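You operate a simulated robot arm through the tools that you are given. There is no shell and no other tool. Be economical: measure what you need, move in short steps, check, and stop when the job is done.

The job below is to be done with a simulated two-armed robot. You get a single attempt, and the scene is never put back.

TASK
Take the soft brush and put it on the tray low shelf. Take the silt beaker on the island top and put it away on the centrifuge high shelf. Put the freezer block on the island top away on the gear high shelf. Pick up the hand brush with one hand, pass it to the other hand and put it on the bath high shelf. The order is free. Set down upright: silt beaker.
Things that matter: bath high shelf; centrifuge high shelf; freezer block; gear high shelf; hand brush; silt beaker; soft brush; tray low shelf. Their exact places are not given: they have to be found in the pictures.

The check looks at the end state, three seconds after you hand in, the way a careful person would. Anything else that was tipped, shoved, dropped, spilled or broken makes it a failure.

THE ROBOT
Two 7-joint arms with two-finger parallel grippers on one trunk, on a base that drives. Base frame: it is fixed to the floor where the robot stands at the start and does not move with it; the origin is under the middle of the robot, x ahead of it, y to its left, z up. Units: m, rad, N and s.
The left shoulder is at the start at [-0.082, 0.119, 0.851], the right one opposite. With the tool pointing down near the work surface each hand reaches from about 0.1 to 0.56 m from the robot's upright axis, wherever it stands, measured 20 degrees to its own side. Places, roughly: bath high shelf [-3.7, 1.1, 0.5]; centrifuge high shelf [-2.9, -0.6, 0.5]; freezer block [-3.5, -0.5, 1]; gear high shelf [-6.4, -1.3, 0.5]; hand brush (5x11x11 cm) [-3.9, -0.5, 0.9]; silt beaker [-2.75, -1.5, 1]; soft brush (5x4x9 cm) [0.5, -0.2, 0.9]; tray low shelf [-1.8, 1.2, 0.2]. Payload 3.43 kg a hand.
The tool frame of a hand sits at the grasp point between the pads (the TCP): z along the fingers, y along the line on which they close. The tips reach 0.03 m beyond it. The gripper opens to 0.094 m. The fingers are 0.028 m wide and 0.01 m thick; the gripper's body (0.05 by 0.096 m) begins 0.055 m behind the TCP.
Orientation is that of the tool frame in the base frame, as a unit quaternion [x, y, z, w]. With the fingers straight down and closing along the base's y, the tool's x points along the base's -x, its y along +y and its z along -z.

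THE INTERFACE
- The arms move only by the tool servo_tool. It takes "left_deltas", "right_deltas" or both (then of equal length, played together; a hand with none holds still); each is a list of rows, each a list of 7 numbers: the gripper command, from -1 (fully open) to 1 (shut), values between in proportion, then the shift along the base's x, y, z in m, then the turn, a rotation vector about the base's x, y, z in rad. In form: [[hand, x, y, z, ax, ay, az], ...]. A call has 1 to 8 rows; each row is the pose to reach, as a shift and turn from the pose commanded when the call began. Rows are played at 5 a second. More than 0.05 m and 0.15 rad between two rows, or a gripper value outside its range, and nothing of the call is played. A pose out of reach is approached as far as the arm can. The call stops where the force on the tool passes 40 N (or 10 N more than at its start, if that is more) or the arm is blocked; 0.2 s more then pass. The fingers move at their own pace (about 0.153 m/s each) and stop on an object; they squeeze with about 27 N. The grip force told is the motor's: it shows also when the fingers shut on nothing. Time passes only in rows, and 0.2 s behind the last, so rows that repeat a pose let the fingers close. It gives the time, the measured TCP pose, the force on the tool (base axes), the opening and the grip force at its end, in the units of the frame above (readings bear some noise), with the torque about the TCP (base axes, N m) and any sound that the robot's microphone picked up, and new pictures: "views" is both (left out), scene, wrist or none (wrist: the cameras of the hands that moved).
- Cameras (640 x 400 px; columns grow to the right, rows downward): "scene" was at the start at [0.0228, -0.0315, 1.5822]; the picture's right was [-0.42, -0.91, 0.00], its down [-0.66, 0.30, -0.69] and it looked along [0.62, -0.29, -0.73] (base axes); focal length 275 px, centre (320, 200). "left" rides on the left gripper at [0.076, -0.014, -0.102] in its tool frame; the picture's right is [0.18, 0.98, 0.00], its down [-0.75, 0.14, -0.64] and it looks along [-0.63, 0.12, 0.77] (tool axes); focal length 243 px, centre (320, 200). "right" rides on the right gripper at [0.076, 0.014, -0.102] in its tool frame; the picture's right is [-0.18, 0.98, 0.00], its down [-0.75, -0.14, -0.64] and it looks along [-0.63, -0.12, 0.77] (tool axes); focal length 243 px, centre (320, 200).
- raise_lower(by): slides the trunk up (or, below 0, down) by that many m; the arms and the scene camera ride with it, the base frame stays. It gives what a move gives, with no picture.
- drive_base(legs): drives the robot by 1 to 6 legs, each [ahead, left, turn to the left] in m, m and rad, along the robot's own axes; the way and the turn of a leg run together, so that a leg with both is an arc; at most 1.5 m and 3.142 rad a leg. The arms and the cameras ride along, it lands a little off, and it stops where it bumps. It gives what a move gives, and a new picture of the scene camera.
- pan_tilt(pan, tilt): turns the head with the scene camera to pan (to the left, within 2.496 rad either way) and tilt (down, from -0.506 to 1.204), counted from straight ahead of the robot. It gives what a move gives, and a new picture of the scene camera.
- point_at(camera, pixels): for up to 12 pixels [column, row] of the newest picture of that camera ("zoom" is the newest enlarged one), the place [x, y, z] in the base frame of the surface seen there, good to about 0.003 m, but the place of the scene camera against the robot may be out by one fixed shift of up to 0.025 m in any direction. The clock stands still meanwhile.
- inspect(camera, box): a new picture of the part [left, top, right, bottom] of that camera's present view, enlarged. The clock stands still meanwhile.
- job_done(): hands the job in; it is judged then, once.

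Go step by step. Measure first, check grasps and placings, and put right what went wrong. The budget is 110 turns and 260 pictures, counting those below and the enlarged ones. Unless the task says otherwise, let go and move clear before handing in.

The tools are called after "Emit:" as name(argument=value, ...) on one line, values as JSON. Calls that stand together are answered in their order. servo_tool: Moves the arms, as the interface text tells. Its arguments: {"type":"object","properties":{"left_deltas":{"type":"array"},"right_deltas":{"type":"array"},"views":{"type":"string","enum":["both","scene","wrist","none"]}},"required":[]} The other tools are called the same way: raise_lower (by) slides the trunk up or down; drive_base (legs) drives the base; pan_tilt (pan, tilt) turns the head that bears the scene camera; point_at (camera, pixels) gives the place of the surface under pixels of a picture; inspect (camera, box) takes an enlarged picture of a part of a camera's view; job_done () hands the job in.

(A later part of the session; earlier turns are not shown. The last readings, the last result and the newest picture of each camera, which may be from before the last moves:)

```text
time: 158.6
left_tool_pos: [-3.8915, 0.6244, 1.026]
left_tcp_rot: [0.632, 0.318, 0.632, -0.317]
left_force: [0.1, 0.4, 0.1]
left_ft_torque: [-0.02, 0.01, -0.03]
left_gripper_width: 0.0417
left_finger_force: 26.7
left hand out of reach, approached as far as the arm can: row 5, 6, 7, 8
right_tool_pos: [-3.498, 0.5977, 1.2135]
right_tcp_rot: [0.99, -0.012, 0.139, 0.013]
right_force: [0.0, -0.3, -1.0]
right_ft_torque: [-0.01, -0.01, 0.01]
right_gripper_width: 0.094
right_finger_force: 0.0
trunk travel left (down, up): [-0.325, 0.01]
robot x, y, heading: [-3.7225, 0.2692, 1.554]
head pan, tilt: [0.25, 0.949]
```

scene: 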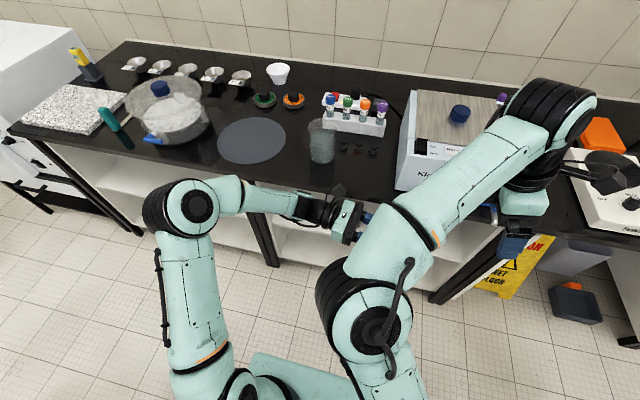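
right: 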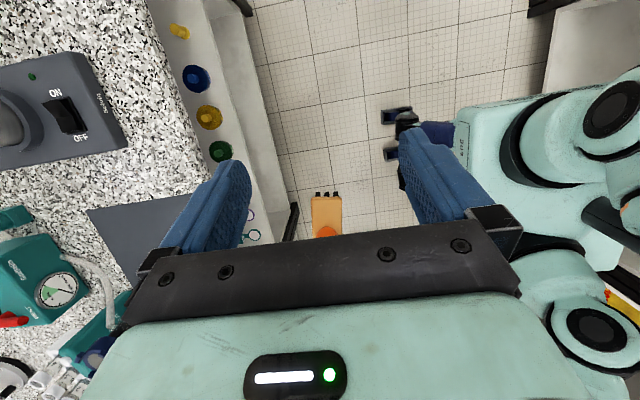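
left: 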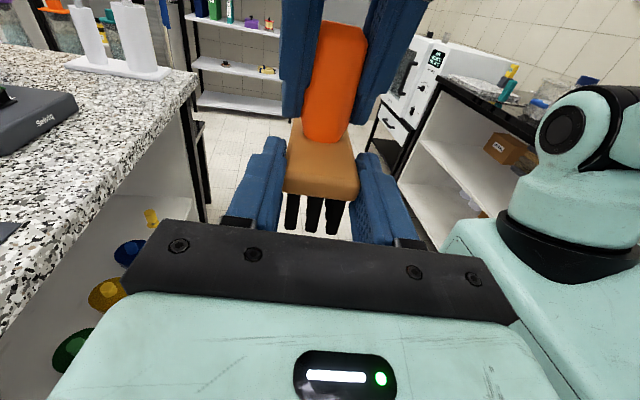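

It points about 53° round now. I'll back the base 0.12 m for room and finish the turn.

Emit:
drive_base(legs=[[-0.13, 0, 0]])

Emit:
servo_tool(left_deltas=[[1, -0.01, 0.01, -0.02, 0, 0, 0.13], [1, -0.01, 0.02, -0.04, 0, 0, 0.26], [1, -0.01, 0.03, -0.06, 0, 0, 0.39], [1, -0.01, 0.03, -0.08, 0, 0, 0.52], [1, -0.01, 0.03, -0.1, 0, 0, 0.64], [1, -0.01, 0.03, -0.1, 0, 0, 0.64]], views="scene")

```text
time: 159.9
left_tool_pos: [-3.8938, 0.4945, 1.0255]
left_tcp_rot: [0.632, 0.318, 0.632, -0.316]
left_force: [-0.5, 0.9, -0.2]
left_ft_torque: [-0.05, 0.02, 0.02]
left_gripper_width: 0.0416
left_finger_force: 27.3
right_tool_pos: [-3.5007, 0.4691, 1.2137]
right_tcp_rot: [0.99, -0.011, 0.14, 0.012]
right_force: [-0.3, -0.4, -0.1]
right_ft_torque: [0.02, 0.01, 0.01]
right_gripper_width: 0.0939
right_finger_force: 0.0
trunk travel left (down, up): [-0.325, 0.01]
robot x, y, heading: [-3.7262, 0.1372, 1.551]
head pan, tilt: [0.25, 0.949]
```

scene: 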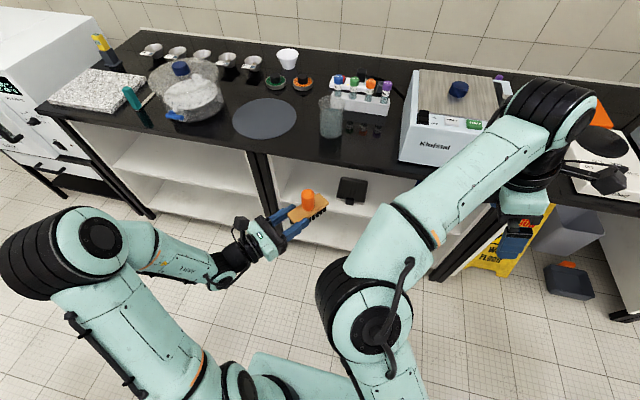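

```text
time: 161.3
left_tool_pos: [-3.904, 0.5274, 0.9245]
left_tcp_rot: [0.5, 0.5, 0.5, -0.5]
left_force: [0.3, -0.5, 0.5]
left_ft_torque: [-0.07, 0.0, -0.01]
left_gripper_width: 0.0418
left_finger_force: 26.8
left hand out of reach, approached as far as the arm can: row 1, 2, 3, 4, 5, 6
right_tool_pos: [-3.5023, 0.4684, 1.2135]
right_tcp_rot: [0.99, -0.011, 0.14, 0.013]
right_force: [0.8, -0.1, -0.4]
right_ft_torque: [-0.01, -0.01, 0.0]
right_gripper_width: 0.094
right_finger_force: 0.1
trunk travel left (down, up): [-0.325, 0.01]
robot x, y, heading: [-3.7273, 0.1374, 1.55]
head pan, tilt: [0.25, 0.949]
```

scene: 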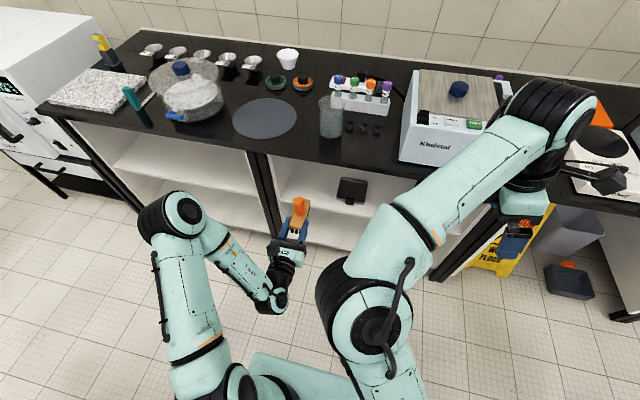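

The left hand points straight at the bay and level. A dark item stands on the high shelf at (350,190). I'll lower the trunk and look in with the left camera.

Emit:
raise_lower(by=-0.22)

Emit:
servo_tool(left_deltas=[[1, 0.02, 0.0, -0.03, 0, 0, 0], [1, 0.03, 0, -0.06, 0, 0, 0], [1, 0.04, 0, -0.08, 0, 0, 0]], views="both")

```text
time: 163.6
left_tool_pos: [-3.904, 0.528, 0.7032]
left_tcp_rot: [0.5, 0.5, 0.5, -0.5]
left_force: [0.5, -0.6, 0.3]
left_ft_torque: [-0.11, 0.02, -0.03]
left_gripper_width: 0.0414
left_finger_force: 27.3
right_tool_pos: [-3.5003, 0.4681, 0.9933]
right_tcp_rot: [0.99, -0.012, 0.14, 0.012]
right_force: [0.0, -0.1, 0.1]
right_ft_torque: [0.01, 0.01, 0.01]
right_gripper_width: 0.0939
right_finger_force: 0.1
trunk travel left (down, up): [-0.105, 0.23]
robot x, y, heading: [-3.7284, 0.1395, 1.555]
head pan, tilt: [0.25, 0.949]
```

```text
time: 164.4
left_tool_pos: [-3.8635, 0.5279, 0.6238]
left_tcp_rot: [0.499, 0.501, 0.5, -0.5]
left_force: [-0.5, -0.4, 0.2]
left_ft_torque: [-0.06, 0.02, 0.0]
left_gripper_width: 0.0418
left_finger_force: 27.2
right_tool_pos: [-3.5008, 0.4675, 0.9934]
right_tcp_rot: [0.99, -0.011, 0.14, 0.013]
right_force: [0.4, -0.1, -0.4]
right_ft_torque: [0.02, 0.01, -0.02]
right_gripper_width: 0.094
right_finger_force: 0.0
trunk travel left (down, up): [-0.105, 0.23]
robot x, y, heading: [-3.7284, 0.1406, 1.553]
head pan, tilt: [0.25, 0.949]
```

scene: 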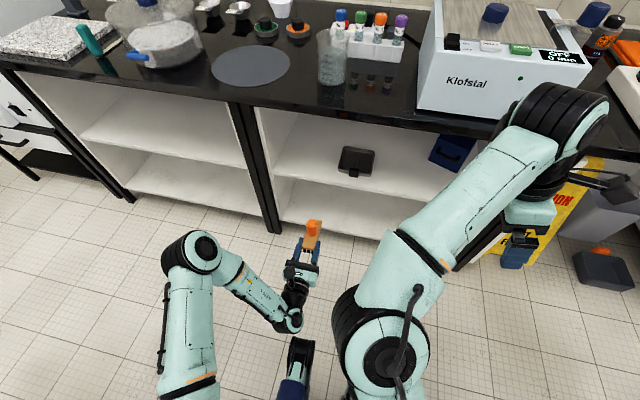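
left: 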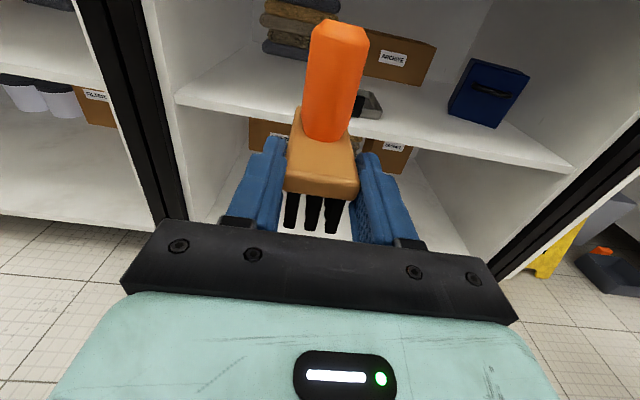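

The high shelf has boxes at the back, a small dark item behind the handle and a blue box at right. I'll measure the free space at the front left.

Emit:
point_at(camera="left", pixels=[[185, 97], [230, 88], [270, 85], [270, 60], [372, 103], [362, 118], [420, 125], [470, 110], [265, 45], [375, 75], [290, 112], [200, 90]])

Emit:
point_at(camera="scene", pixels=[[341, 165], [371, 175], [358, 150], [290, 170], [300, 140], [260, 130], [280, 178]])

```text
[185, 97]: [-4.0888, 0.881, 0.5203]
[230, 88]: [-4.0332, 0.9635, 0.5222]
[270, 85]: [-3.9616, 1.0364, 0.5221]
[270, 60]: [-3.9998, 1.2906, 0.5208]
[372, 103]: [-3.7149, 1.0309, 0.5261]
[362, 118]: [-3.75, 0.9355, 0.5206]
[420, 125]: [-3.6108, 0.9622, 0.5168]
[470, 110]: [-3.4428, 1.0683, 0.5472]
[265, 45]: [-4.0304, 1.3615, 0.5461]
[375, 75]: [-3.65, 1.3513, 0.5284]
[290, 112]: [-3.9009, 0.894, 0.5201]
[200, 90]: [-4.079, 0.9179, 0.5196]
```

```text
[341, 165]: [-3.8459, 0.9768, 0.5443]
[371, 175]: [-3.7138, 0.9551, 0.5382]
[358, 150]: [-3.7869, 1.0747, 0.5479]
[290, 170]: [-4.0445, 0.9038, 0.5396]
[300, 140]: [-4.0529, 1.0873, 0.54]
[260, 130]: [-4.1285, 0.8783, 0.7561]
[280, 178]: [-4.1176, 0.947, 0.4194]
```

Shelf z is 0.520, and x −4.10 to −3.85 is free. I'll pull the right hand back a little, then carry the brush in with the base, 0.1 left and 0.28 ahead.

Emit:
servo_tool(right_deltas=[[-1, 0.02, -0.02, 0.03, 0, 0, 0], [-1, 0.05, -0.04, 0.05, 0, 0, 0], [-1, 0.08, -0.06, 0.07, 0, 0, 0], [-1, 0.1, -0.08, 0.09, 0, 0, 0]], left_deltas=[[1, 0, 0.0, -0.005, 0, 0, 0], [1, 0, 0, -0.01, 0, 0, 0], [1, 0, 0, -0.015, 0, 0, 0], [1, 0, 0, -0.015, 0, 0, 0]], views="none")

Emit:
drive_base(legs=[[0, 0.1, 0], [0.28, 0, 0.015]])

```text
time: 165.4
left_tool_pos: [-3.8633, 0.5275, 0.6091]
left_tcp_rot: [0.5, 0.5, 0.501, -0.499]
left_force: [-0.3, 0.7, 0.0]
left_ft_torque: [-0.12, 0.03, 0.01]
left_gripper_width: 0.0417
left_finger_force: 27.4
right_tool_pos: [-3.4001, 0.3874, 1.0844]
right_tcp_rot: [0.99, -0.012, 0.14, 0.013]
right_force: [0.1, -0.2, -1.5]
right_ft_torque: [-0.03, 0.02, -0.02]
right_gripper_width: 0.0941
right_finger_force: 0.0
trunk travel left (down, up): [-0.105, 0.23]
robot x, y, heading: [-3.7284, 0.138, 1.55]
head pan, tilt: [0.25, 0.949]
```

```text
time: 168.5
left_tool_pos: [-3.9667, 0.8062, 0.6088]
left_tcp_rot: [0.496, 0.505, 0.496, -0.503]
left_force: [-0.5, -0.7, 0.4]
left_ft_torque: [-0.06, 0.01, -0.01]
left_gripper_width: 0.0418
left_finger_force: 26.4
right_tool_pos: [-3.4996, 0.6729, 1.0831]
right_tcp_rot: [0.99, -0.003, 0.14, 0.012]
right_force: [-0.6, 0.9, -0.1]
right_ft_torque: [-0.02, 0.0, 0.0]
right_gripper_width: 0.0937
right_finger_force: 0.0
trunk travel left (down, up): [-0.105, 0.23]
robot x, y, heading: [-3.8245, 0.4191, 1.565]
head pan, tilt: [0.25, 0.949]
```

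scene: 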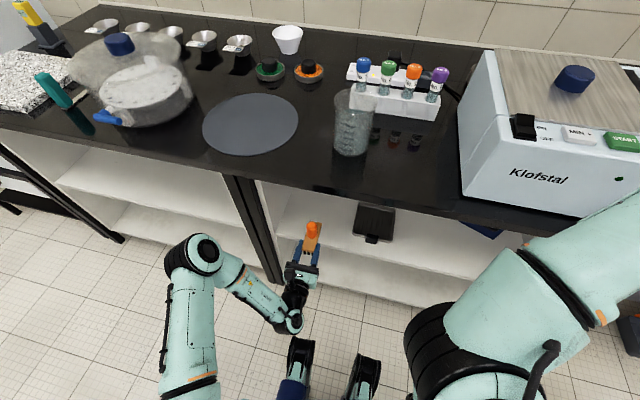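

Everything is clear. I'll reach in a further 0.155 m, then lower to touch.

Emit:
servo_tool(left_deltas=[[1, 0, 0.04, 0, 0, 0, 0], [1, 0, 0.08, 0, 0, 0, 0], [1, 0, 0.12, 0, 0, 0, 0], [1, 0, 0.155, 0, 0, 0, 0], [1, 0, 0.155, -0.02, 0, 0, 0], [1, 0, 0.155, -0.035, 0, 0, 0], [1, 0, 0.155, -0.043, 0, 0, 0]], views="both")

```text
time: 170.1
left_tool_pos: [-3.9682, 0.9592, 0.5653]
left_tcp_rot: [0.496, 0.504, 0.496, -0.504]
left_force: [-0.3, -1.1, 1.4]
left_ft_torque: [-0.35, 0.02, 0.04]
left_gripper_width: 0.0417
left_finger_force: 27.1
right_tool_pos: [-3.5008, 0.6735, 1.0832]
right_tcp_rot: [0.99, -0.002, 0.139, 0.011]
right_force: [0.2, -0.9, -0.8]
right_ft_torque: [0.0, 0.01, 0.01]
right_gripper_width: 0.0942
right_finger_force: 0.0
trunk travel left (down, up): [-0.105, 0.23]
robot x, y, heading: [-3.8227, 0.4158, 1.573]
head pan, tilt: [0.25, 0.949]
```

scene: 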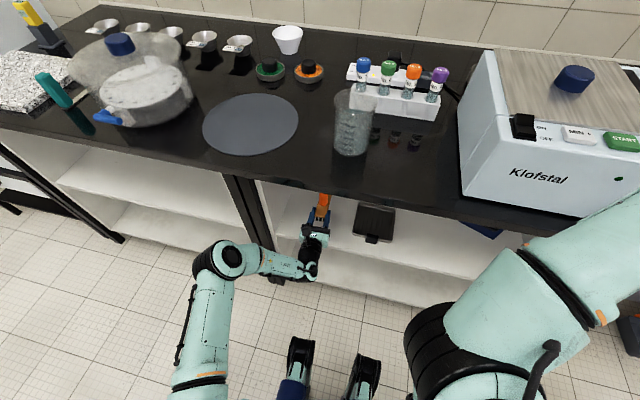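
left: 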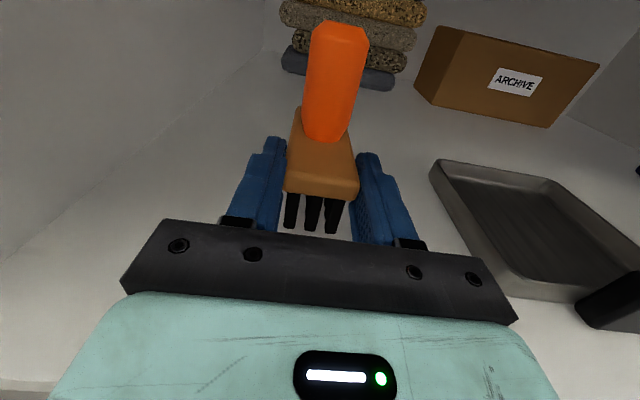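

Just touching (torque −0.35). I'll lower a few more millimetres, then release.

Emit:
servo_tool(left_deltas=[[1, 0, 0, -0.003, 0, 0, 0], [1, 0, 0, -0.006, 0, 0, 0], [1, 0, 0, -0.006, 0, 0, 0]], views="none")

Emit:
servo_tool(left_deltas=[[0.5, 0, 0, 0, 0, 0, 0], [0, 0, 0, 0, 0, 0, 0], [-0.6, 0, 0, 0, 0, 0, 0], [-0.6, 0, 0, 0, 0, 0, 0]], views="wrist")

```text
time: 170.7
left_tool_pos: [-3.9674, 0.9607, 0.5677]
left_tcp_rot: [-0.491, -0.5, -0.5, 0.509]
left_force: [-0.3, -7.1, 14.8]
left_ft_torque: [-1.63, 0.25, 0.07]
left_gripper_width: 0.0415
left_finger_force: 26.8
right_tool_pos: [-3.5007, 0.6723, 1.0831]
right_tcp_rot: [0.99, -0.001, 0.14, 0.012]
right_force: [0.8, 0.6, 0.9]
right_ft_torque: [-0.02, 0.0, 0.03]
right_gripper_width: 0.0939
right_finger_force: 0.0
trunk travel left (down, up): [-0.105, 0.23]
robot x, y, heading: [-3.8229, 0.4168, 1.569]
head pan, tilt: [0.25, 0.949]
stopped in row 3 (left hand): the force on the tool passed its limit at 45 N (the readings are from after the stop); the commanded pose is now the measured one
```

```text
time: 171.7
left_tool_pos: [-3.9691, 0.9609, 0.5667]
left_tcp_rot: [-0.491, -0.501, -0.499, 0.509]
left_force: [-0.7, 0.5, 26.0]
left_ft_torque: [-2.15, 0.13, -0.27]
left_gripper_width: 0.0753
left_finger_force: 0.0
right_tool_pos: [-3.4995, 0.6718, 1.0844]
right_tcp_rot: [0.99, -0.002, 0.14, 0.01]
right_force: [-0.5, -0.6, 0.5]
right_ft_torque: [0.02, -0.03, -0.06]
right_gripper_width: 0.094
right_finger_force: 0.1
trunk travel left (down, up): [-0.105, 0.23]
robot x, y, heading: [-3.8247, 0.417, 1.569]
head pan, tilt: [0.25, 0.949]
```

left: 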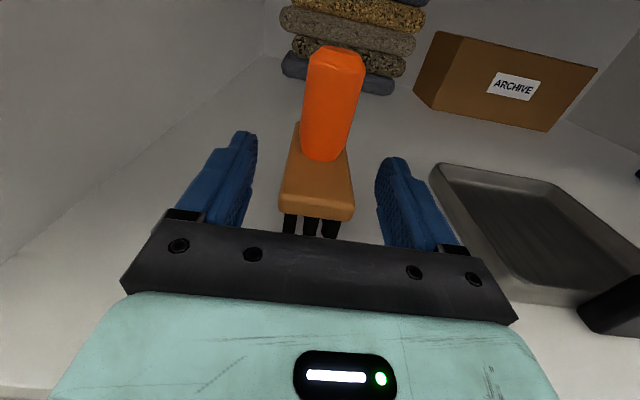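

The brush stands on its bristles. The 26 N upward force suggests part of the wrist is resting on the shelf edge, so I'll lift slightly and withdraw straight back.

Emit:
servo_tool(left_deltas=[[-0.8, 0, 0, 0.012, 0, 0, 0], [-0.8, 0, -0.03, 0.015, 0, 0, 0], [-0.8, 0, -0.07, 0.015, 0, 0, 0], [-0.8, 0, -0.11, 0.015, 0, 0, 0], [-0.8, 0, -0.15, 0.015, 0, 0, 0], [-0.8, 0, -0.19, 0.015, 0, 0, 0], [-0.8, 0, -0.23, 0.015, 0, 0, 0]], views="wrist")

```text
time: 173.3
left_tool_pos: [-3.9682, 0.7302, 0.5809]
left_tcp_rot: [-0.492, -0.502, -0.498, 0.508]
left_force: [-0.2, -0.1, -0.5]
left_ft_torque: [0.0, 0.03, 0.02]
left_gripper_width: 0.0846
left_finger_force: 0.1
right_tool_pos: [-3.5008, 0.6733, 1.0826]
right_tcp_rot: [0.99, -0.003, 0.14, 0.011]
right_force: [0.4, 0.3, 0.6]
right_ft_torque: [0.03, -0.02, 0.01]
right_gripper_width: 0.0941
right_finger_force: 0.0
trunk travel left (down, up): [-0.105, 0.23]
robot x, y, heading: [-3.8289, 0.4156, 1.567]
head pan, tilt: [0.25, 0.949]
```

left: 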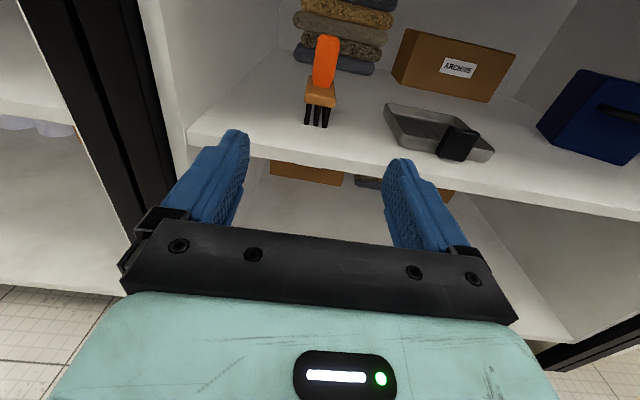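

The hand brush stands on the bath high shelf at (322,95), clear of everything. Next is the freezer block: I'll back off, raise the trunk and turn to the island.

Emit:
drive_base(legs=[[-0.15, 0, 0]])

Emit:
raise_lower(by=0.225)

Emit:
drive_base(legs=[[0, 0, -3.14], [0.1, 0.2, 0]])

Emit:
inspect(camera="scene", box=[120, 60, 480, 285])

```text
time: 174.7
left_tool_pos: [-3.969, 0.5817, 0.5813]
left_tcp_rot: [-0.491, -0.502, -0.498, 0.509]
left_force: [0.4, -0.5, 0.3]
left_ft_torque: [0.03, -0.01, 0.01]
left_gripper_width: 0.0849
left_finger_force: 0.1
right_tool_pos: [-3.5007, 0.5245, 1.0819]
right_tcp_rot: [0.99, -0.001, 0.14, 0.011]
right_force: [-0.4, 0.8, -0.2]
right_ft_torque: [0.01, 0.01, 0.01]
right_gripper_width: 0.0942
right_finger_force: 0.1
trunk travel left (down, up): [-0.105, 0.23]
robot x, y, heading: [-3.8267, 0.2688, 1.576]
head pan, tilt: [0.25, 0.949]
```

scene: 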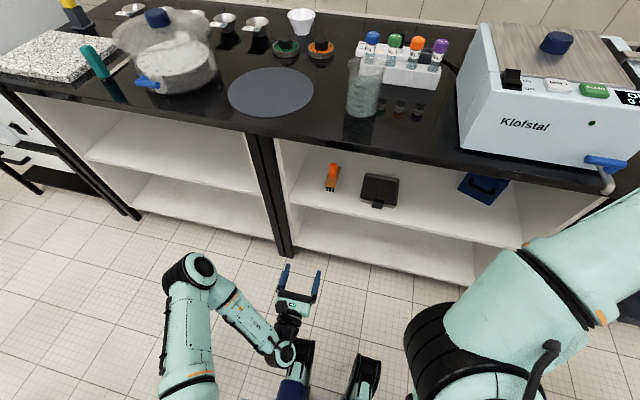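

```text
time: 177.0
left_tool_pos: [-3.9697, 0.584, 0.8085]
left_tcp_rot: [-0.489, -0.501, -0.499, 0.511]
left_force: [0.6, -0.4, 0.1]
left_ft_torque: [0.0, 0.02, 0.02]
left_gripper_width: 0.0846
left_finger_force: 0.0
right_tool_pos: [-3.5014, 0.524, 1.3086]
right_tcp_rot: [0.99, -0.001, 0.14, 0.011]
right_force: [-0.6, -0.6, -1.1]
right_ft_torque: [0.01, -0.04, -0.01]
right_gripper_width: 0.0938
right_finger_force: 0.0
trunk travel left (down, up): [-0.33, 0.005]
robot x, y, heading: [-3.8248, 0.269, 1.572]
head pan, tilt: [0.25, 0.949]
```

```text
time: 186.7
left_tool_pos: [-3.4802, -0.1471, 0.8073]
left_tcp_rot: [0.502, -0.488, 0.513, 0.497]
left_force: [-0.2, 0.2, -0.3]
left_ft_torque: [0.04, 0.0, 0.01]
left_gripper_width: 0.0847
left_finger_force: 0.1
right_tool_pos: [-3.95, -0.0902, 1.307]
right_tcp_rot: [-0.001, 0.99, 0.012, -0.14]
right_force: [0.6, 0.0, -0.2]
right_ft_torque: [0.0, 0.02, 0.01]
right_gripper_width: 0.094
right_finger_force: 0.1
trunk travel left (down, up): [-0.33, 0.005]
robot x, y, heading: [-3.6282, 0.1683, -1.567]
head pan, tilt: [0.25, 0.949]
```

scene: 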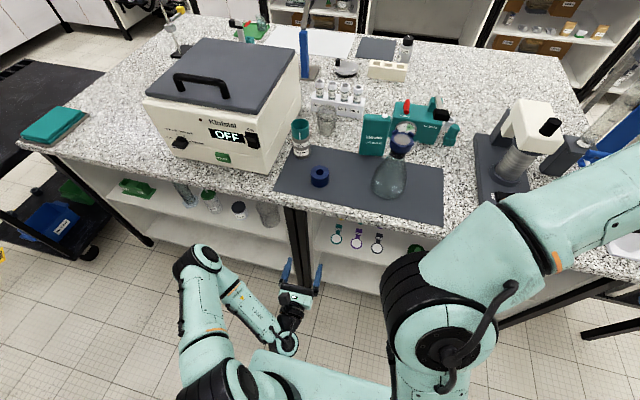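

```text
1.78 times, centred on (300, 172) of scene
```

zoom: 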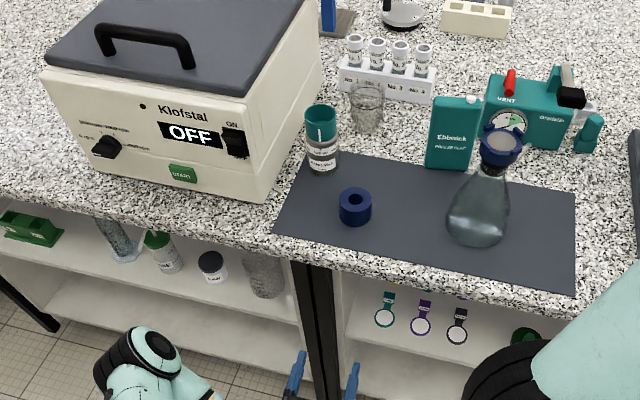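

I can see the block at scene (375,133), the flask in front to its right, and free space to its front left. I'll zoom in and measure exactly.

Emit:
inspect(camera="scene", box=[290, 85, 450, 205])

Emit:
point_at(camera="zoom", pixels=[[300, 120], [400, 125], [295, 270], [375, 280], [320, 118], [395, 115], [340, 200], [450, 200], [490, 380], [150, 140], [45, 200], [280, 60]])

```text
3.33 times, centred on (370, 145) of scene
```

zoom: 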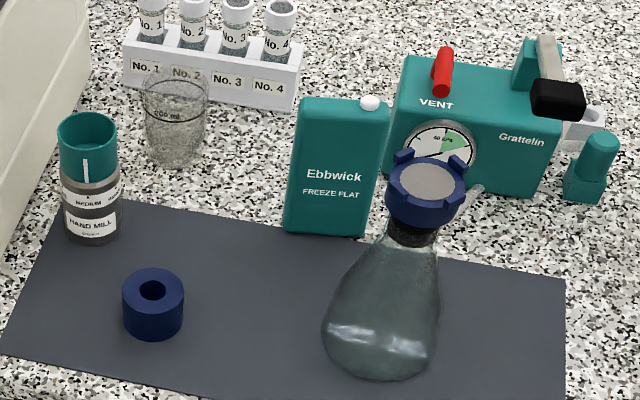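

```text
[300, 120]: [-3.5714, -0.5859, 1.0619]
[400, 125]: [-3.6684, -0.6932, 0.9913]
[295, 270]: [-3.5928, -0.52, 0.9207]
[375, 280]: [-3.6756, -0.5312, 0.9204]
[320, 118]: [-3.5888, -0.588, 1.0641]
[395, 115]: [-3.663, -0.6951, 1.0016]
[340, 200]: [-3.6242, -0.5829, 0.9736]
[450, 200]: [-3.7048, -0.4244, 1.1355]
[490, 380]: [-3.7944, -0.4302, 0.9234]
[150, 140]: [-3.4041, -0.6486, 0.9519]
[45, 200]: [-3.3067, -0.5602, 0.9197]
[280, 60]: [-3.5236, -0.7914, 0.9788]
```

The block's front face is at y≈−0.585, x −3.567 to −3.655, top z≈1.045. The right hand already closes along y, so I'll use it from above across the block's thickness. First I'll raise the left hand out of the way and set the right tool vertical.

Emit:
servo_tool(left_deltas=[[-1, 0, 0.01, 0.045, 0, 0, 0], [-1, 0, 0.02, 0.09, 0, 0, 0], [-1, 0, 0.03, 0.135, 0, 0, 0], [-1, 0, 0.04, 0.18, 0, 0, 0], [-1, 0, 0.05, 0.225, 0, 0, 0], [-1, 0, 0.06, 0.27, 0, 0, 0], [-1, 0, 0.07, 0.315, 0, 0, 0], [-1, 0, 0.08, 0.36, 0, 0, 0]], right_deltas=[[-1, 0.02, 0, -0.01, 0, -0.1, 0], [-1, 0.05, 0, -0.02, 0, -0.2, 0], [-1, 0.09, 0, -0.03, 0, -0.28, 0], [-1, 0.13, 0, -0.03, 0, -0.28, 0], [-1, 0.16, 0, -0.03, 0, -0.28, 0], [-1, 0.19, 0, -0.03, 0, -0.28, 0], [-1, 0.21, 0, -0.03, 0, -0.28, 0], [-1, 0.21, 0, -0.03, 0, -0.28, 0]], views="scene")

```text
time: 188.5
left_tool_pos: [-3.5261, -0.2008, 1.1956]
left_tcp_rot: [0.5, -0.491, 0.513, 0.496]
left_force: [3.5, -0.7, 0.7]
left_ft_torque: [0.05, 0.03, -0.29]
left_gripper_width: 0.0939
left_finger_force: 0.0
left hand out of reach, approached as far as the arm can: row 2, 3, 4, 5, 6, 7, 8
right_tool_pos: [-3.7369, -0.0906, 1.2784]
right_tcp_rot: [-0.002, 1.0, 0.011, -0.001]
right_force: [0.1, 0.3, -0.3]
right_ft_torque: [-0.01, 0.06, -0.01]
right_gripper_width: 0.094
right_finger_force: 0.1
trunk travel left (down, up): [-0.33, 0.005]
robot x, y, heading: [-3.6249, 0.1705, -1.566]
head pan, tilt: [0.25, 0.949]
```

scene: 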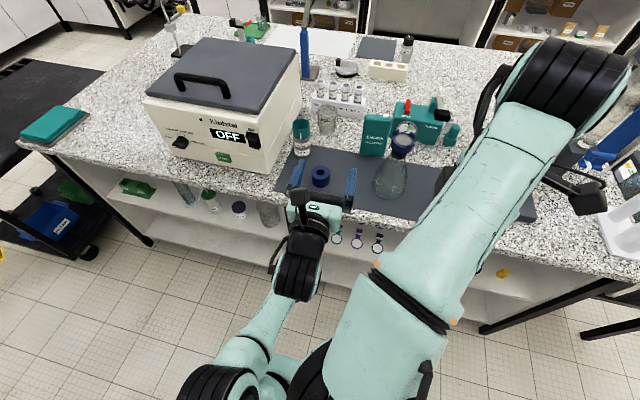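

The right tool is vertical and closes along y. I'll raise the left hand to z≈1.35 so it passes above everything, then measure the centrifuge's top and front.

Emit:
servo_tool(left_deltas=[[-1, 0, 0.0, 0.04, 0, 0, 0], [-1, 0, 0.01, 0.08, 0, 0, 0], [-1, 0, 0.02, 0.12, 0, 0, 0], [-1, 0, 0.04, 0.16, 0, 0, 0]], views="scene")

Emit:
point_at(camera="scene", pixels=[[268, 165], [265, 120], [300, 70], [195, 78], [155, 110], [250, 200]])

```text
time: 189.5
left_tool_pos: [-3.5598, -0.2276, 1.3143]
left_tcp_rot: [0.505, -0.484, 0.514, 0.496]
left_force: [0.2, -0.4, 0.8]
left_ft_torque: [0.0, 0.0, 0.02]
left_gripper_width: 0.0941
left_finger_force: 0.0
left hand out of reach, approached as far as the arm can: row 1, 2, 3, 4
right_tool_pos: [-3.7385, -0.0901, 1.2784]
right_tcp_rot: [-0.003, 1.0, 0.011, -0.002]
right_force: [-0.6, 0.3, 0.5]
right_ft_torque: [-0.04, 0.01, 0.01]
right_gripper_width: 0.0939
right_finger_force: 0.0
trunk travel left (down, up): [-0.33, 0.005]
robot x, y, heading: [-3.6285, 0.1665, -1.568]
head pan, tilt: [0.25, 0.949]
```

scene: 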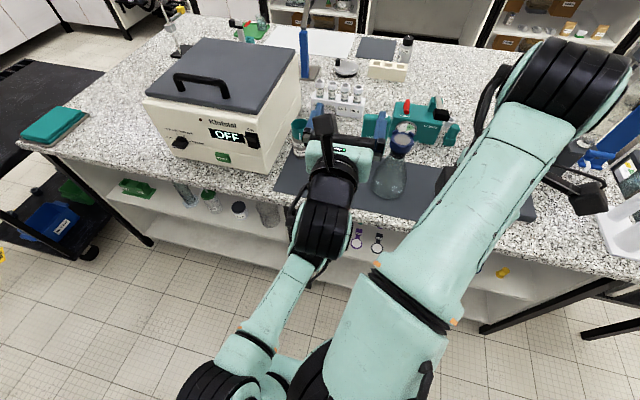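

```text
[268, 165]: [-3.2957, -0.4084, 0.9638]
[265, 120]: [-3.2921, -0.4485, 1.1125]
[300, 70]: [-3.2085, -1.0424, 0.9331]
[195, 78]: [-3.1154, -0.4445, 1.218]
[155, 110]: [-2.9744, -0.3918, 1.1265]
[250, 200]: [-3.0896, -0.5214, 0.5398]
```

The centrifuge spans x −2.97 to −3.295, front y −0.40, top 1.2. I'll shift the left hand 0.1 m outward (it stays above that), then drive into position.

Emit:
servo_tool(left_deltas=[[-1, 0.03, 0.01, 0.02, 0, 0, 0], [-1, 0.06, 0.02, 0.03, 0, 0, 0], [-1, 0.1, 0.03, 0.04, 0, 0, 0]], views="none")

Emit:
drive_base(legs=[[0, 0.13, 0], [0.13, 0, 0]])

```text
time: 190.3
left_tool_pos: [-3.561, -0.2274, 1.3176]
left_tcp_rot: [0.503, -0.485, 0.514, 0.498]
left_force: [0.1, 0.3, -0.9]
left_ft_torque: [0.0, -0.03, -0.03]
left_gripper_width: 0.094
left_finger_force: 0.0
left hand out of reach, approached as far as the arm can: row 1, 2, 3
right_tool_pos: [-3.7392, -0.0903, 1.2775]
right_tcp_rot: [-0.003, 1.0, 0.011, 0.001]
right_force: [-0.1, -0.9, 0.2]
right_ft_torque: [0.03, -0.01, 0.02]
right_gripper_width: 0.0938
right_finger_force: 0.1
trunk travel left (down, up): [-0.33, 0.005]
robot x, y, heading: [-3.6267, 0.1721, -1.563]
head pan, tilt: [0.25, 0.949]
```

```text
time: 193.0
left_tool_pos: [-3.4287, -0.3535, 1.3173]
left_tcp_rot: [0.504, -0.485, 0.514, 0.496]
left_force: [-0.2, -0.8, 0.5]
left_ft_torque: [-0.01, -0.02, 0.0]
left_gripper_width: 0.0941
left_finger_force: 0.0
right_tool_pos: [-3.6077, -0.2179, 1.2774]
right_tcp_rot: [-0.003, 1.0, 0.011, 0.0]
right_force: [-0.6, -0.6, -0.3]
right_ft_torque: [-0.03, 0.03, 0.01]
right_gripper_width: 0.0939
right_finger_force: 0.1
trunk travel left (down, up): [-0.33, 0.005]
robot x, y, heading: [-3.4938, 0.0423, -1.564]
head pan, tilt: [0.25, 0.949]
```

scene: 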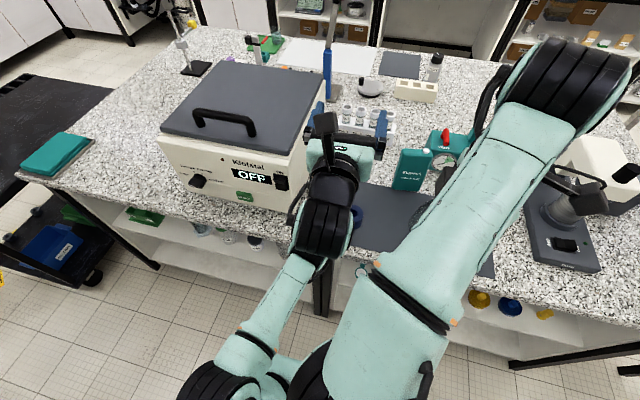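

Emit:
drive_base(legs=[[0.075, 0, 0]])

Emit:
servo_tool(right_deltas=[[-1, 0, -0.04, 0, 0, 0, 0], [-1, 0, -0.08, 0, 0, 0, 0], [-1, 0, -0.12, 0, 0, 0, 0], [-1, 0, -0.16, -0.01, 0, 0, 0], [-1, 0, -0.2, -0.03, 0, 0, 0], [-1, 0, -0.23, -0.06, 0, 0, 0], [-1, 0, -0.26, -0.09, 0, 0, 0], [-1, 0, -0.27, -0.12, 0, 0, 0]], views="both")

```text
time: 194.0
left_tool_pos: [-3.4279, -0.4283, 1.3176]
left_tcp_rot: [0.504, -0.485, 0.514, 0.497]
left_force: [0.2, 0.0, 0.3]
left_ft_torque: [-0.02, -0.01, 0.02]
left_gripper_width: 0.0937
left_finger_force: 0.0
right_tool_pos: [-3.6075, -0.2919, 1.278]
right_tcp_rot: [-0.002, 1.0, 0.011, -0.001]
right_force: [-0.3, -1.1, -0.2]
right_ft_torque: [0.01, 0.0, 0.01]
right_gripper_width: 0.0941
right_finger_force: 0.0
trunk travel left (down, up): [-0.33, 0.005]
robot x, y, heading: [-3.492, -0.0322, -1.559]
head pan, tilt: [0.25, 0.949]
```

scene: 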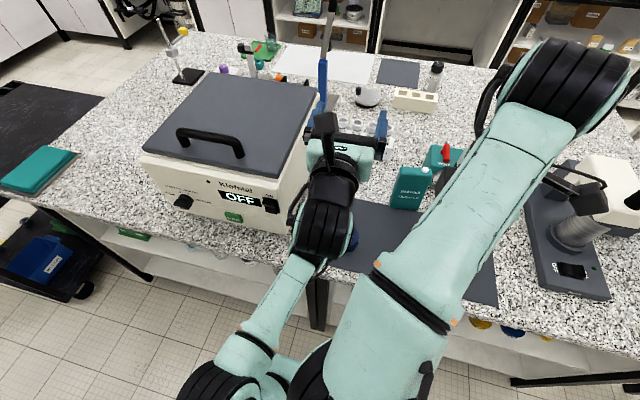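

```text
time: 195.8
left_tool_pos: [-3.4283, -0.4301, 1.318]
left_tcp_rot: [0.504, -0.485, 0.514, 0.497]
left_force: [0.5, 0.1, 0.4]
left_ft_torque: [-0.01, 0.0, -0.02]
left_gripper_width: 0.0939
left_finger_force: 0.0
right_tool_pos: [-3.584, -0.4924, 1.1583]
right_tcp_rot: [-0.003, 1.0, 0.011, -0.001]
right_force: [-1.0, 0.7, 0.9]
right_ft_torque: [0.0, -0.01, 0.03]
right_gripper_width: 0.0941
right_finger_force: 0.0
right hand out of reach, approached as far as the arm can: row 4, 5, 6, 7, 8
trunk travel left (down, up): [-0.33, 0.005]
robot x, y, heading: [-3.4995, -0.0311, -1.56]
head pan, tilt: [0.25, 0.949]
```

scene: 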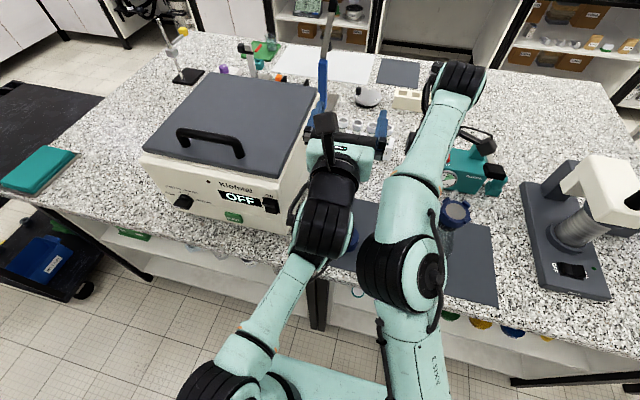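
right: 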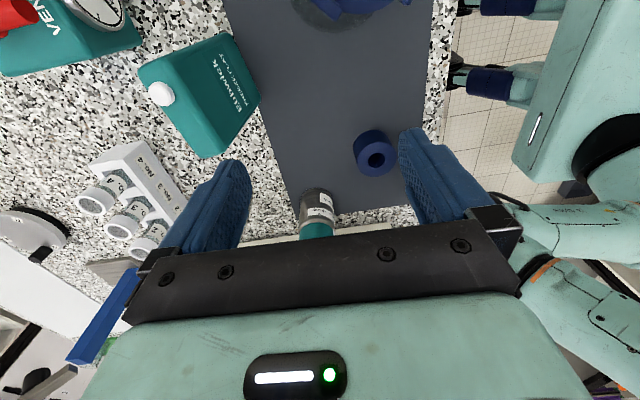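

The wrist view shows the block at (195,90). I'll measure its top precisely.

Emit:
point_at(camera="right", pixels=[[145, 80], [200, 150], [225, 38], [255, 95], [160, 95], [170, 60], [190, 110], [215, 60], [240, 90], [205, 130]])

```text
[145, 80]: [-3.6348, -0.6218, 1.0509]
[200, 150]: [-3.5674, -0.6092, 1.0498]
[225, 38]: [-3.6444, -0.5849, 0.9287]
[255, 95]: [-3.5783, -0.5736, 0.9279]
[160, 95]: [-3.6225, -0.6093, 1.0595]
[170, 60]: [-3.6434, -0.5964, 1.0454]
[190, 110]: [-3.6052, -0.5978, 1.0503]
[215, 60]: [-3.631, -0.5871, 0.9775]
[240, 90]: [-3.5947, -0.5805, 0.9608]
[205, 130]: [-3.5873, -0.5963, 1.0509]
```

The block's top is at z 1.05, centre about (−3.605,−0.608), about 3 cm thick and yawed about 10°. I'm 0.11 m short. Turning the base so its right shoulder faces the island gains about 0.2 m, so I'll retract, back off and turn left 90°.

Emit:
servo_tool(right_deltas=[[-1, 0, 0.01, 0.04, 0, 0, 0], [-1, 0, 0.03, 0.08, 0, 0, 0], [-1, -0.01, 0.07, 0.1, 0, 0, 0], [-1, -0.02, 0.115, 0.11, 0, 0, 0], [-1, -0.02, 0.16, 0.11, 0, 0, 0], [-1, -0.02, 0.2, 0.11, 0, 0, 0]], views="none")

Emit:
drive_base(legs=[[-0.18, 0, 0], [0, 0, 1.56]])

```text
time: 197.2
left_tool_pos: [-3.4288, -0.428, 1.3183]
left_tcp_rot: [0.504, -0.484, 0.514, 0.497]
left_force: [-0.4, 0.1, 0.5]
left_ft_torque: [-0.02, 0.01, 0.0]
left_gripper_width: 0.0941
left_finger_force: 0.0
right_tool_pos: [-3.6081, -0.2935, 1.2693]
right_tcp_rot: [0.003, 1.0, 0.014, 0.001]
right_force: [-0.1, 0.4, 0.0]
right_ft_torque: [-0.01, -0.03, 0.02]
right_gripper_width: 0.0942
right_finger_force: 0.1
trunk travel left (down, up): [-0.33, 0.005]
robot x, y, heading: [-3.4966, -0.0364, -1.563]
head pan, tilt: [0.25, 0.949]
```

```text
time: 202.6
left_tool_pos: [-3.0994, 0.2128, 1.3175]
left_tcp_rot: [0.699, 0.013, 0.715, -0.011]
left_force: [-1.3, 1.0, 0.7]
left_ft_torque: [0.0, 0.0, -0.01]
left_gripper_width: 0.0941
left_finger_force: 0.1
right_tool_pos: [-3.2355, 0.0338, 1.2686]
right_tcp_rot: [-0.702, 0.712, 0.01, -0.009]
right_force: [-0.1, 0.6, 0.1]
right_ft_torque: [0.01, 0.02, -0.01]
right_gripper_width: 0.0939
right_finger_force: 0.0
trunk travel left (down, up): [-0.33, 0.005]
robot x, y, heading: [-3.4938, 0.1491, -0.0]
head pan, tilt: [0.25, 0.949]
```

scene: 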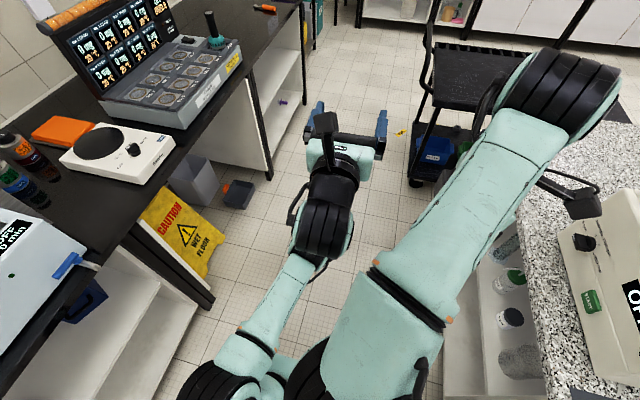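

The base faces +x with its right side to the island. I'll swing the right hand round its shoulder toward the island, turning the tool along with it.

Emit:
servo_tool(right_deltas=[[-1, -0.0033, -0.0474, 0, 0, 0, -0.14], [-1, -0.0132, -0.094, 0, 0, 0, -0.28], [-1, -0.0296, -0.1386, 0, 0, 0, -0.42], [-1, -0.0519, -0.1806, 0, 0, 0, -0.56], [-1, -0.08, -0.219, 0, 0, 0, -0.7], [-1, -0.113, -0.2532, 0, 0, 0, -0.84], [-1, -0.1506, -0.2823, 0, 0, 0, -0.98], [-1, -0.1919, -0.306, 0, 0, 0, -1.12]], views="none")

Emit:
pan_tilt(pan=-1.5, tilt=0.9)

```text
time: 204.4
left_tool_pos: [-3.1006, 0.211, 1.3182]
left_tcp_rot: [0.698, 0.012, 0.716, -0.011]
left_force: [-0.2, 0.3, -0.8]
left_ft_torque: [0.03, 0.0, 0.04]
left_gripper_width: 0.0938
left_finger_force: 0.1
right_tool_pos: [-3.429, -0.2741, 1.2688]
right_tcp_rot: [-0.217, 0.976, 0.014, -0.003]
right_force: [0.2, 0.3, -0.8]
right_ft_torque: [0.03, -0.01, -0.04]
right_gripper_width: 0.0941
right_finger_force: 0.1
trunk travel left (down, up): [-0.33, 0.005]
robot x, y, heading: [-3.4968, 0.1491, 0.001]
head pan, tilt: [0.25, 0.949]
```

```text
time: 206.2
left_tool_pos: [-3.0994, 0.2125, 1.3175]
left_tcp_rot: [0.699, 0.012, 0.715, -0.01]
left_force: [-1.3, 0.2, 0.2]
left_ft_torque: [0.02, 0.06, 0.0]
left_gripper_width: 0.094
left_finger_force: 0.0
right_tool_pos: [-3.427, -0.2731, 1.269]
right_tcp_rot: [-0.217, 0.976, 0.015, -0.003]
right_force: [0.2, -0.3, 0.8]
right_ft_torque: [-0.02, -0.04, 0.01]
right_gripper_width: 0.0943
right_finger_force: 0.0
trunk travel left (down, up): [-0.33, 0.005]
robot x, y, heading: [-3.4963, 0.1469, -0.001]
head pan, tilt: [-1.499, 0.901]
```

scene: 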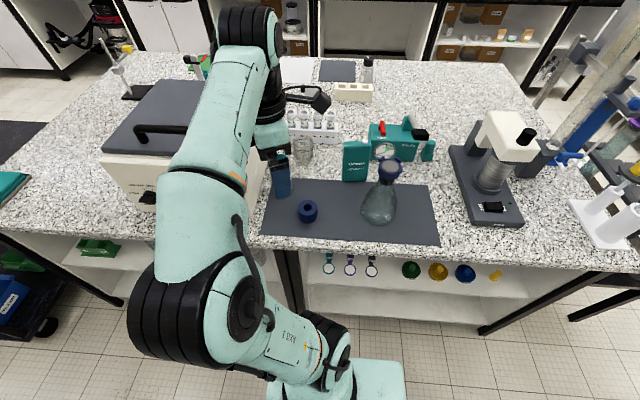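

The swing works with everything clear. I'll align the tool with the block (−0.26 rad more) and move towards it, then strafe the base 0.11 m closer.

Emit:
servo_tool(right_deltas=[[-1, -0.04, -0.02, 0, 0, 0, -0.09], [-1, -0.08, -0.04, 0, 0, 0, -0.18], [-1, -0.12, -0.06, 0, 0, 0, -0.26], [-1, -0.16, -0.08, 0, 0, 0, -0.26], [-1, -0.176, -0.11, 0, 0, 0, -0.26], [-1, -0.176, -0.13, 0, 0, 0, -0.26]], views="none")

Emit:
drive_base(legs=[[0, -0.11, 0]])

Emit:
servo_tool(right_deltas=[[-1, 0, -0.03, -0.02, 0, 0, 0], [-1, 0, -0.06, -0.04, 0, 0, 0], [-1, 0, -0.08, -0.07, 0, 0, 0], [-1, 0, -0.09, -0.1, 0, 0, 0]], views="both")

```text
time: 207.6
left_tool_pos: [-3.0997, 0.2122, 1.3182]
left_tcp_rot: [0.699, 0.013, 0.715, -0.011]
left_force: [-0.7, -1.0, 0.5]
left_ft_torque: [0.0, 0.03, -0.01]
left_gripper_width: 0.0938
left_finger_force: 0.2
right_tool_pos: [-3.5994, -0.3761, 1.2768]
right_tcp_rot: [-0.089, 0.996, 0.01, 0.004]
right_force: [-0.3, 0.3, 0.4]
right_ft_torque: [0.0, -0.01, 0.02]
right_gripper_width: 0.0941
right_finger_force: 0.0
right hand out of reach, approached as far as the arm can: row 5, 6
trunk travel left (down, up): [-0.33, 0.005]
robot x, y, heading: [-3.4966, 0.1554, 0.0]
head pan, tilt: [-1.499, 0.901]
```

```text
time: 209.2
left_tool_pos: [-3.0999, 0.1022, 1.3176]
left_tcp_rot: [0.699, 0.012, 0.715, -0.011]
left_force: [0.2, 0.1, 0.0]
left_ft_torque: [-0.03, -0.01, 0.03]
left_gripper_width: 0.0941
left_finger_force: 0.0
right_tool_pos: [-3.5987, -0.4871, 1.2769]
right_tcp_rot: [-0.089, 0.996, 0.009, 0.006]
right_force: [0.5, 0.6, 0.5]
right_ft_torque: [0.0, -0.02, 0.0]
right_gripper_width: 0.0938
right_finger_force: 0.0
trunk travel left (down, up): [-0.33, 0.005]
robot x, y, heading: [-3.4938, 0.0396, 0.009]
head pan, tilt: [-1.499, 0.901]
```

scene: 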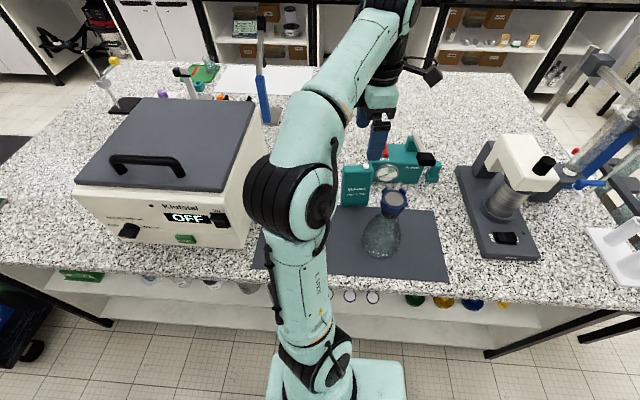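

```text
time: 210.4
left_tool_pos: [-3.0969, 0.1042, 1.3186]
left_tcp_rot: [0.7, 0.012, 0.714, -0.01]
left_force: [0.9, -0.4, -0.2]
left_ft_torque: [-0.03, -0.02, -0.04]
left_gripper_width: 0.0939
left_finger_force: 0.1
right_tool_pos: [-3.6391, -0.563, 1.1847]
right_tcp_rot: [-0.035, 0.999, 0.005, -0.014]
right_force: [0.7, 0.4, 0.2]
right_ft_torque: [-0.03, -0.01, -0.04]
right_gripper_width: 0.0941
right_finger_force: 0.0
right hand out of reach, approached as far as the arm can: row 1, 2, 3
trunk travel left (down, up): [-0.33, 0.005]
robot x, y, heading: [-3.4974, 0.0407, 0.004]
head pan, tilt: [-1.499, 0.901]
stopped in row 4 (right hand): the arm was blocked; the commanded pose is now the measured one
```

scene: 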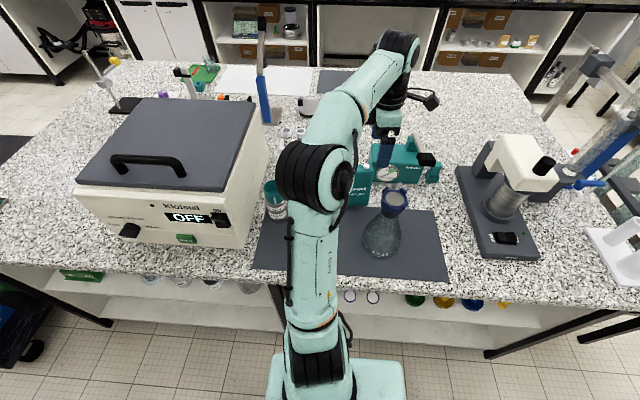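
right: 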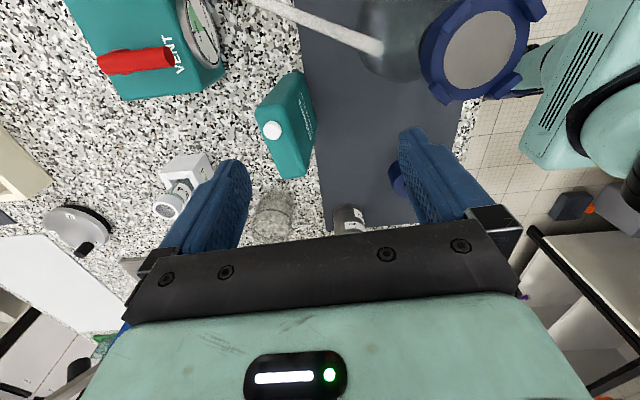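

It stopped at (−3.639,−0.563,1.185). The wrist is high and that costs reach. I'll first come lower in front of the block, clear of the flask cap (top 1.12), correcting x and yaw.

Emit:
servo_tool(right_deltas=[[-1, 0.012, 0.02, 0, 0, -0.01, 0.05], [-1, 0.024, 0.04, -0.02, 0, -0.02, 0.105], [-1, 0.036, 0.05, -0.05, 0, -0.028, 0.105], [-1, 0.036, 0.05, -0.08, 0, -0.028, 0.105], [-1, 0.036, 0.05, -0.08, 0, -0.028, 0.105]], views="wrist")

Emit:
drive_base(legs=[[0, -0.05, 0]])

```text
time: 211.6
left_tool_pos: [-3.0992, 0.1029, 1.3187]
left_tcp_rot: [0.699, 0.012, 0.715, -0.011]
left_force: [0.6, 0.3, 0.0]
left_ft_torque: [0.02, 0.03, 0.0]
left_gripper_width: 0.094
left_finger_force: 0.0
right_tool_pos: [-3.6047, -0.5151, 1.1027]
right_tcp_rot: [-0.089, 0.996, 0.005, 0.0]
right_force: [1.0, -0.8, -0.4]
right_ft_torque: [0.01, 0.0, 0.02]
right_gripper_width: 0.094
right_finger_force: 0.0
right hand out of reach, approached as far as the arm can: row 1
trunk travel left (down, up): [-0.33, 0.005]
robot x, y, heading: [-3.4947, 0.0335, 0.003]
head pan, tilt: [-1.499, 0.901]
```

right: 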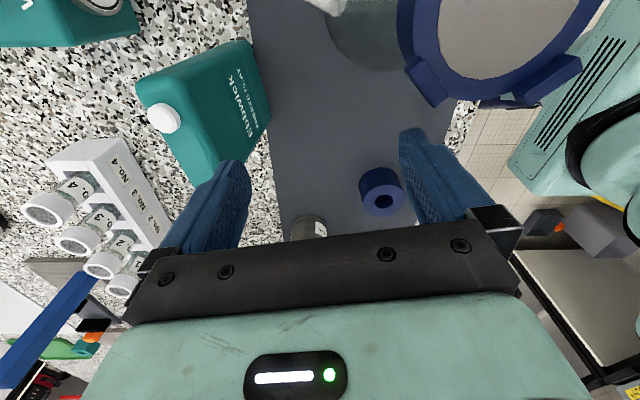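

```text
time: 212.7
left_tool_pos: [-3.0994, 0.0523, 1.3188]
left_tcp_rot: [0.698, 0.012, 0.716, -0.011]
left_force: [-0.5, -0.3, -0.2]
left_ft_torque: [0.01, -0.01, 0.02]
left_gripper_width: 0.094
left_finger_force: 0.1
right_tool_pos: [-3.6058, -0.5655, 1.1023]
right_tcp_rot: [-0.088, 0.996, 0.006, 0.0]
right_force: [0.2, -1.1, 0.1]
right_ft_torque: [0.0, 0.0, 0.01]
right_gripper_width: 0.0939
right_finger_force: 0.2
trunk travel left (down, up): [-0.33, 0.005]
robot x, y, heading: [-3.4966, -0.0128, 0.001]
head pan, tilt: [-1.499, 0.901]
```

scene: 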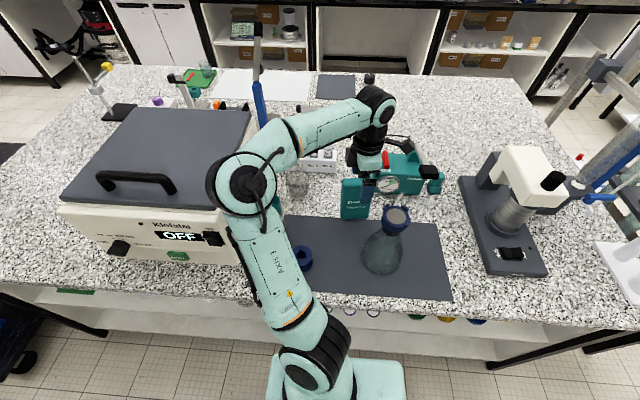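

The hand is at (−3.606,−0.566,1.102). The elbow at pixel (240,185) has come near the centrifuge, so I'll measure it and the block's top again.

Emit:
point_at(camera="scene", pixels=[[240, 185], [215, 185], [245, 212], [250, 230], [230, 150], [275, 130]])

Emit:
inspect(camera="right", box=[90, 0, 410, 200])

```text
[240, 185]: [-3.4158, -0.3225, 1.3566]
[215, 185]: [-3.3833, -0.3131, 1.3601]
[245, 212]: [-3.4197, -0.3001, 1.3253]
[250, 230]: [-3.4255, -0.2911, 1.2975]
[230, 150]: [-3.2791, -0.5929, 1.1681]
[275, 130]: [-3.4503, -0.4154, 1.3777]
```

```text
2.00 times, centred on (250, 100) of right
```

zoom: 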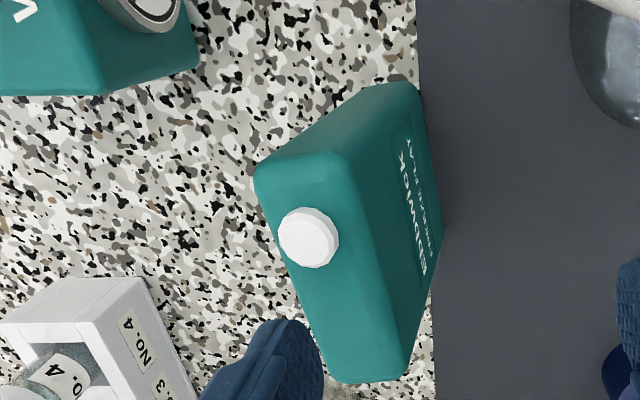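

The elbow is at z 1.36, well clear. I'll measure the top face corners in the zoomed view.

Emit:
point_at(camera="zoom", pixels=[[265, 175], [338, 162], [398, 365], [345, 370], [300, 170], [370, 370], [350, 260], [290, 265], [330, 320], [380, 300]])

```text
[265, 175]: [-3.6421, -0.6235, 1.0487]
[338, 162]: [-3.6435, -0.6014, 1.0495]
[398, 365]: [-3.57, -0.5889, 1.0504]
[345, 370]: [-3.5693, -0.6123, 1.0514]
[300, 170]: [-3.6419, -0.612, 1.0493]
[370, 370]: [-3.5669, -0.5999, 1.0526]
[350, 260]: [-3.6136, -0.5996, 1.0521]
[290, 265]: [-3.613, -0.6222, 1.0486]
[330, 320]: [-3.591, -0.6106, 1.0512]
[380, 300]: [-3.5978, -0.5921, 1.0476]
```

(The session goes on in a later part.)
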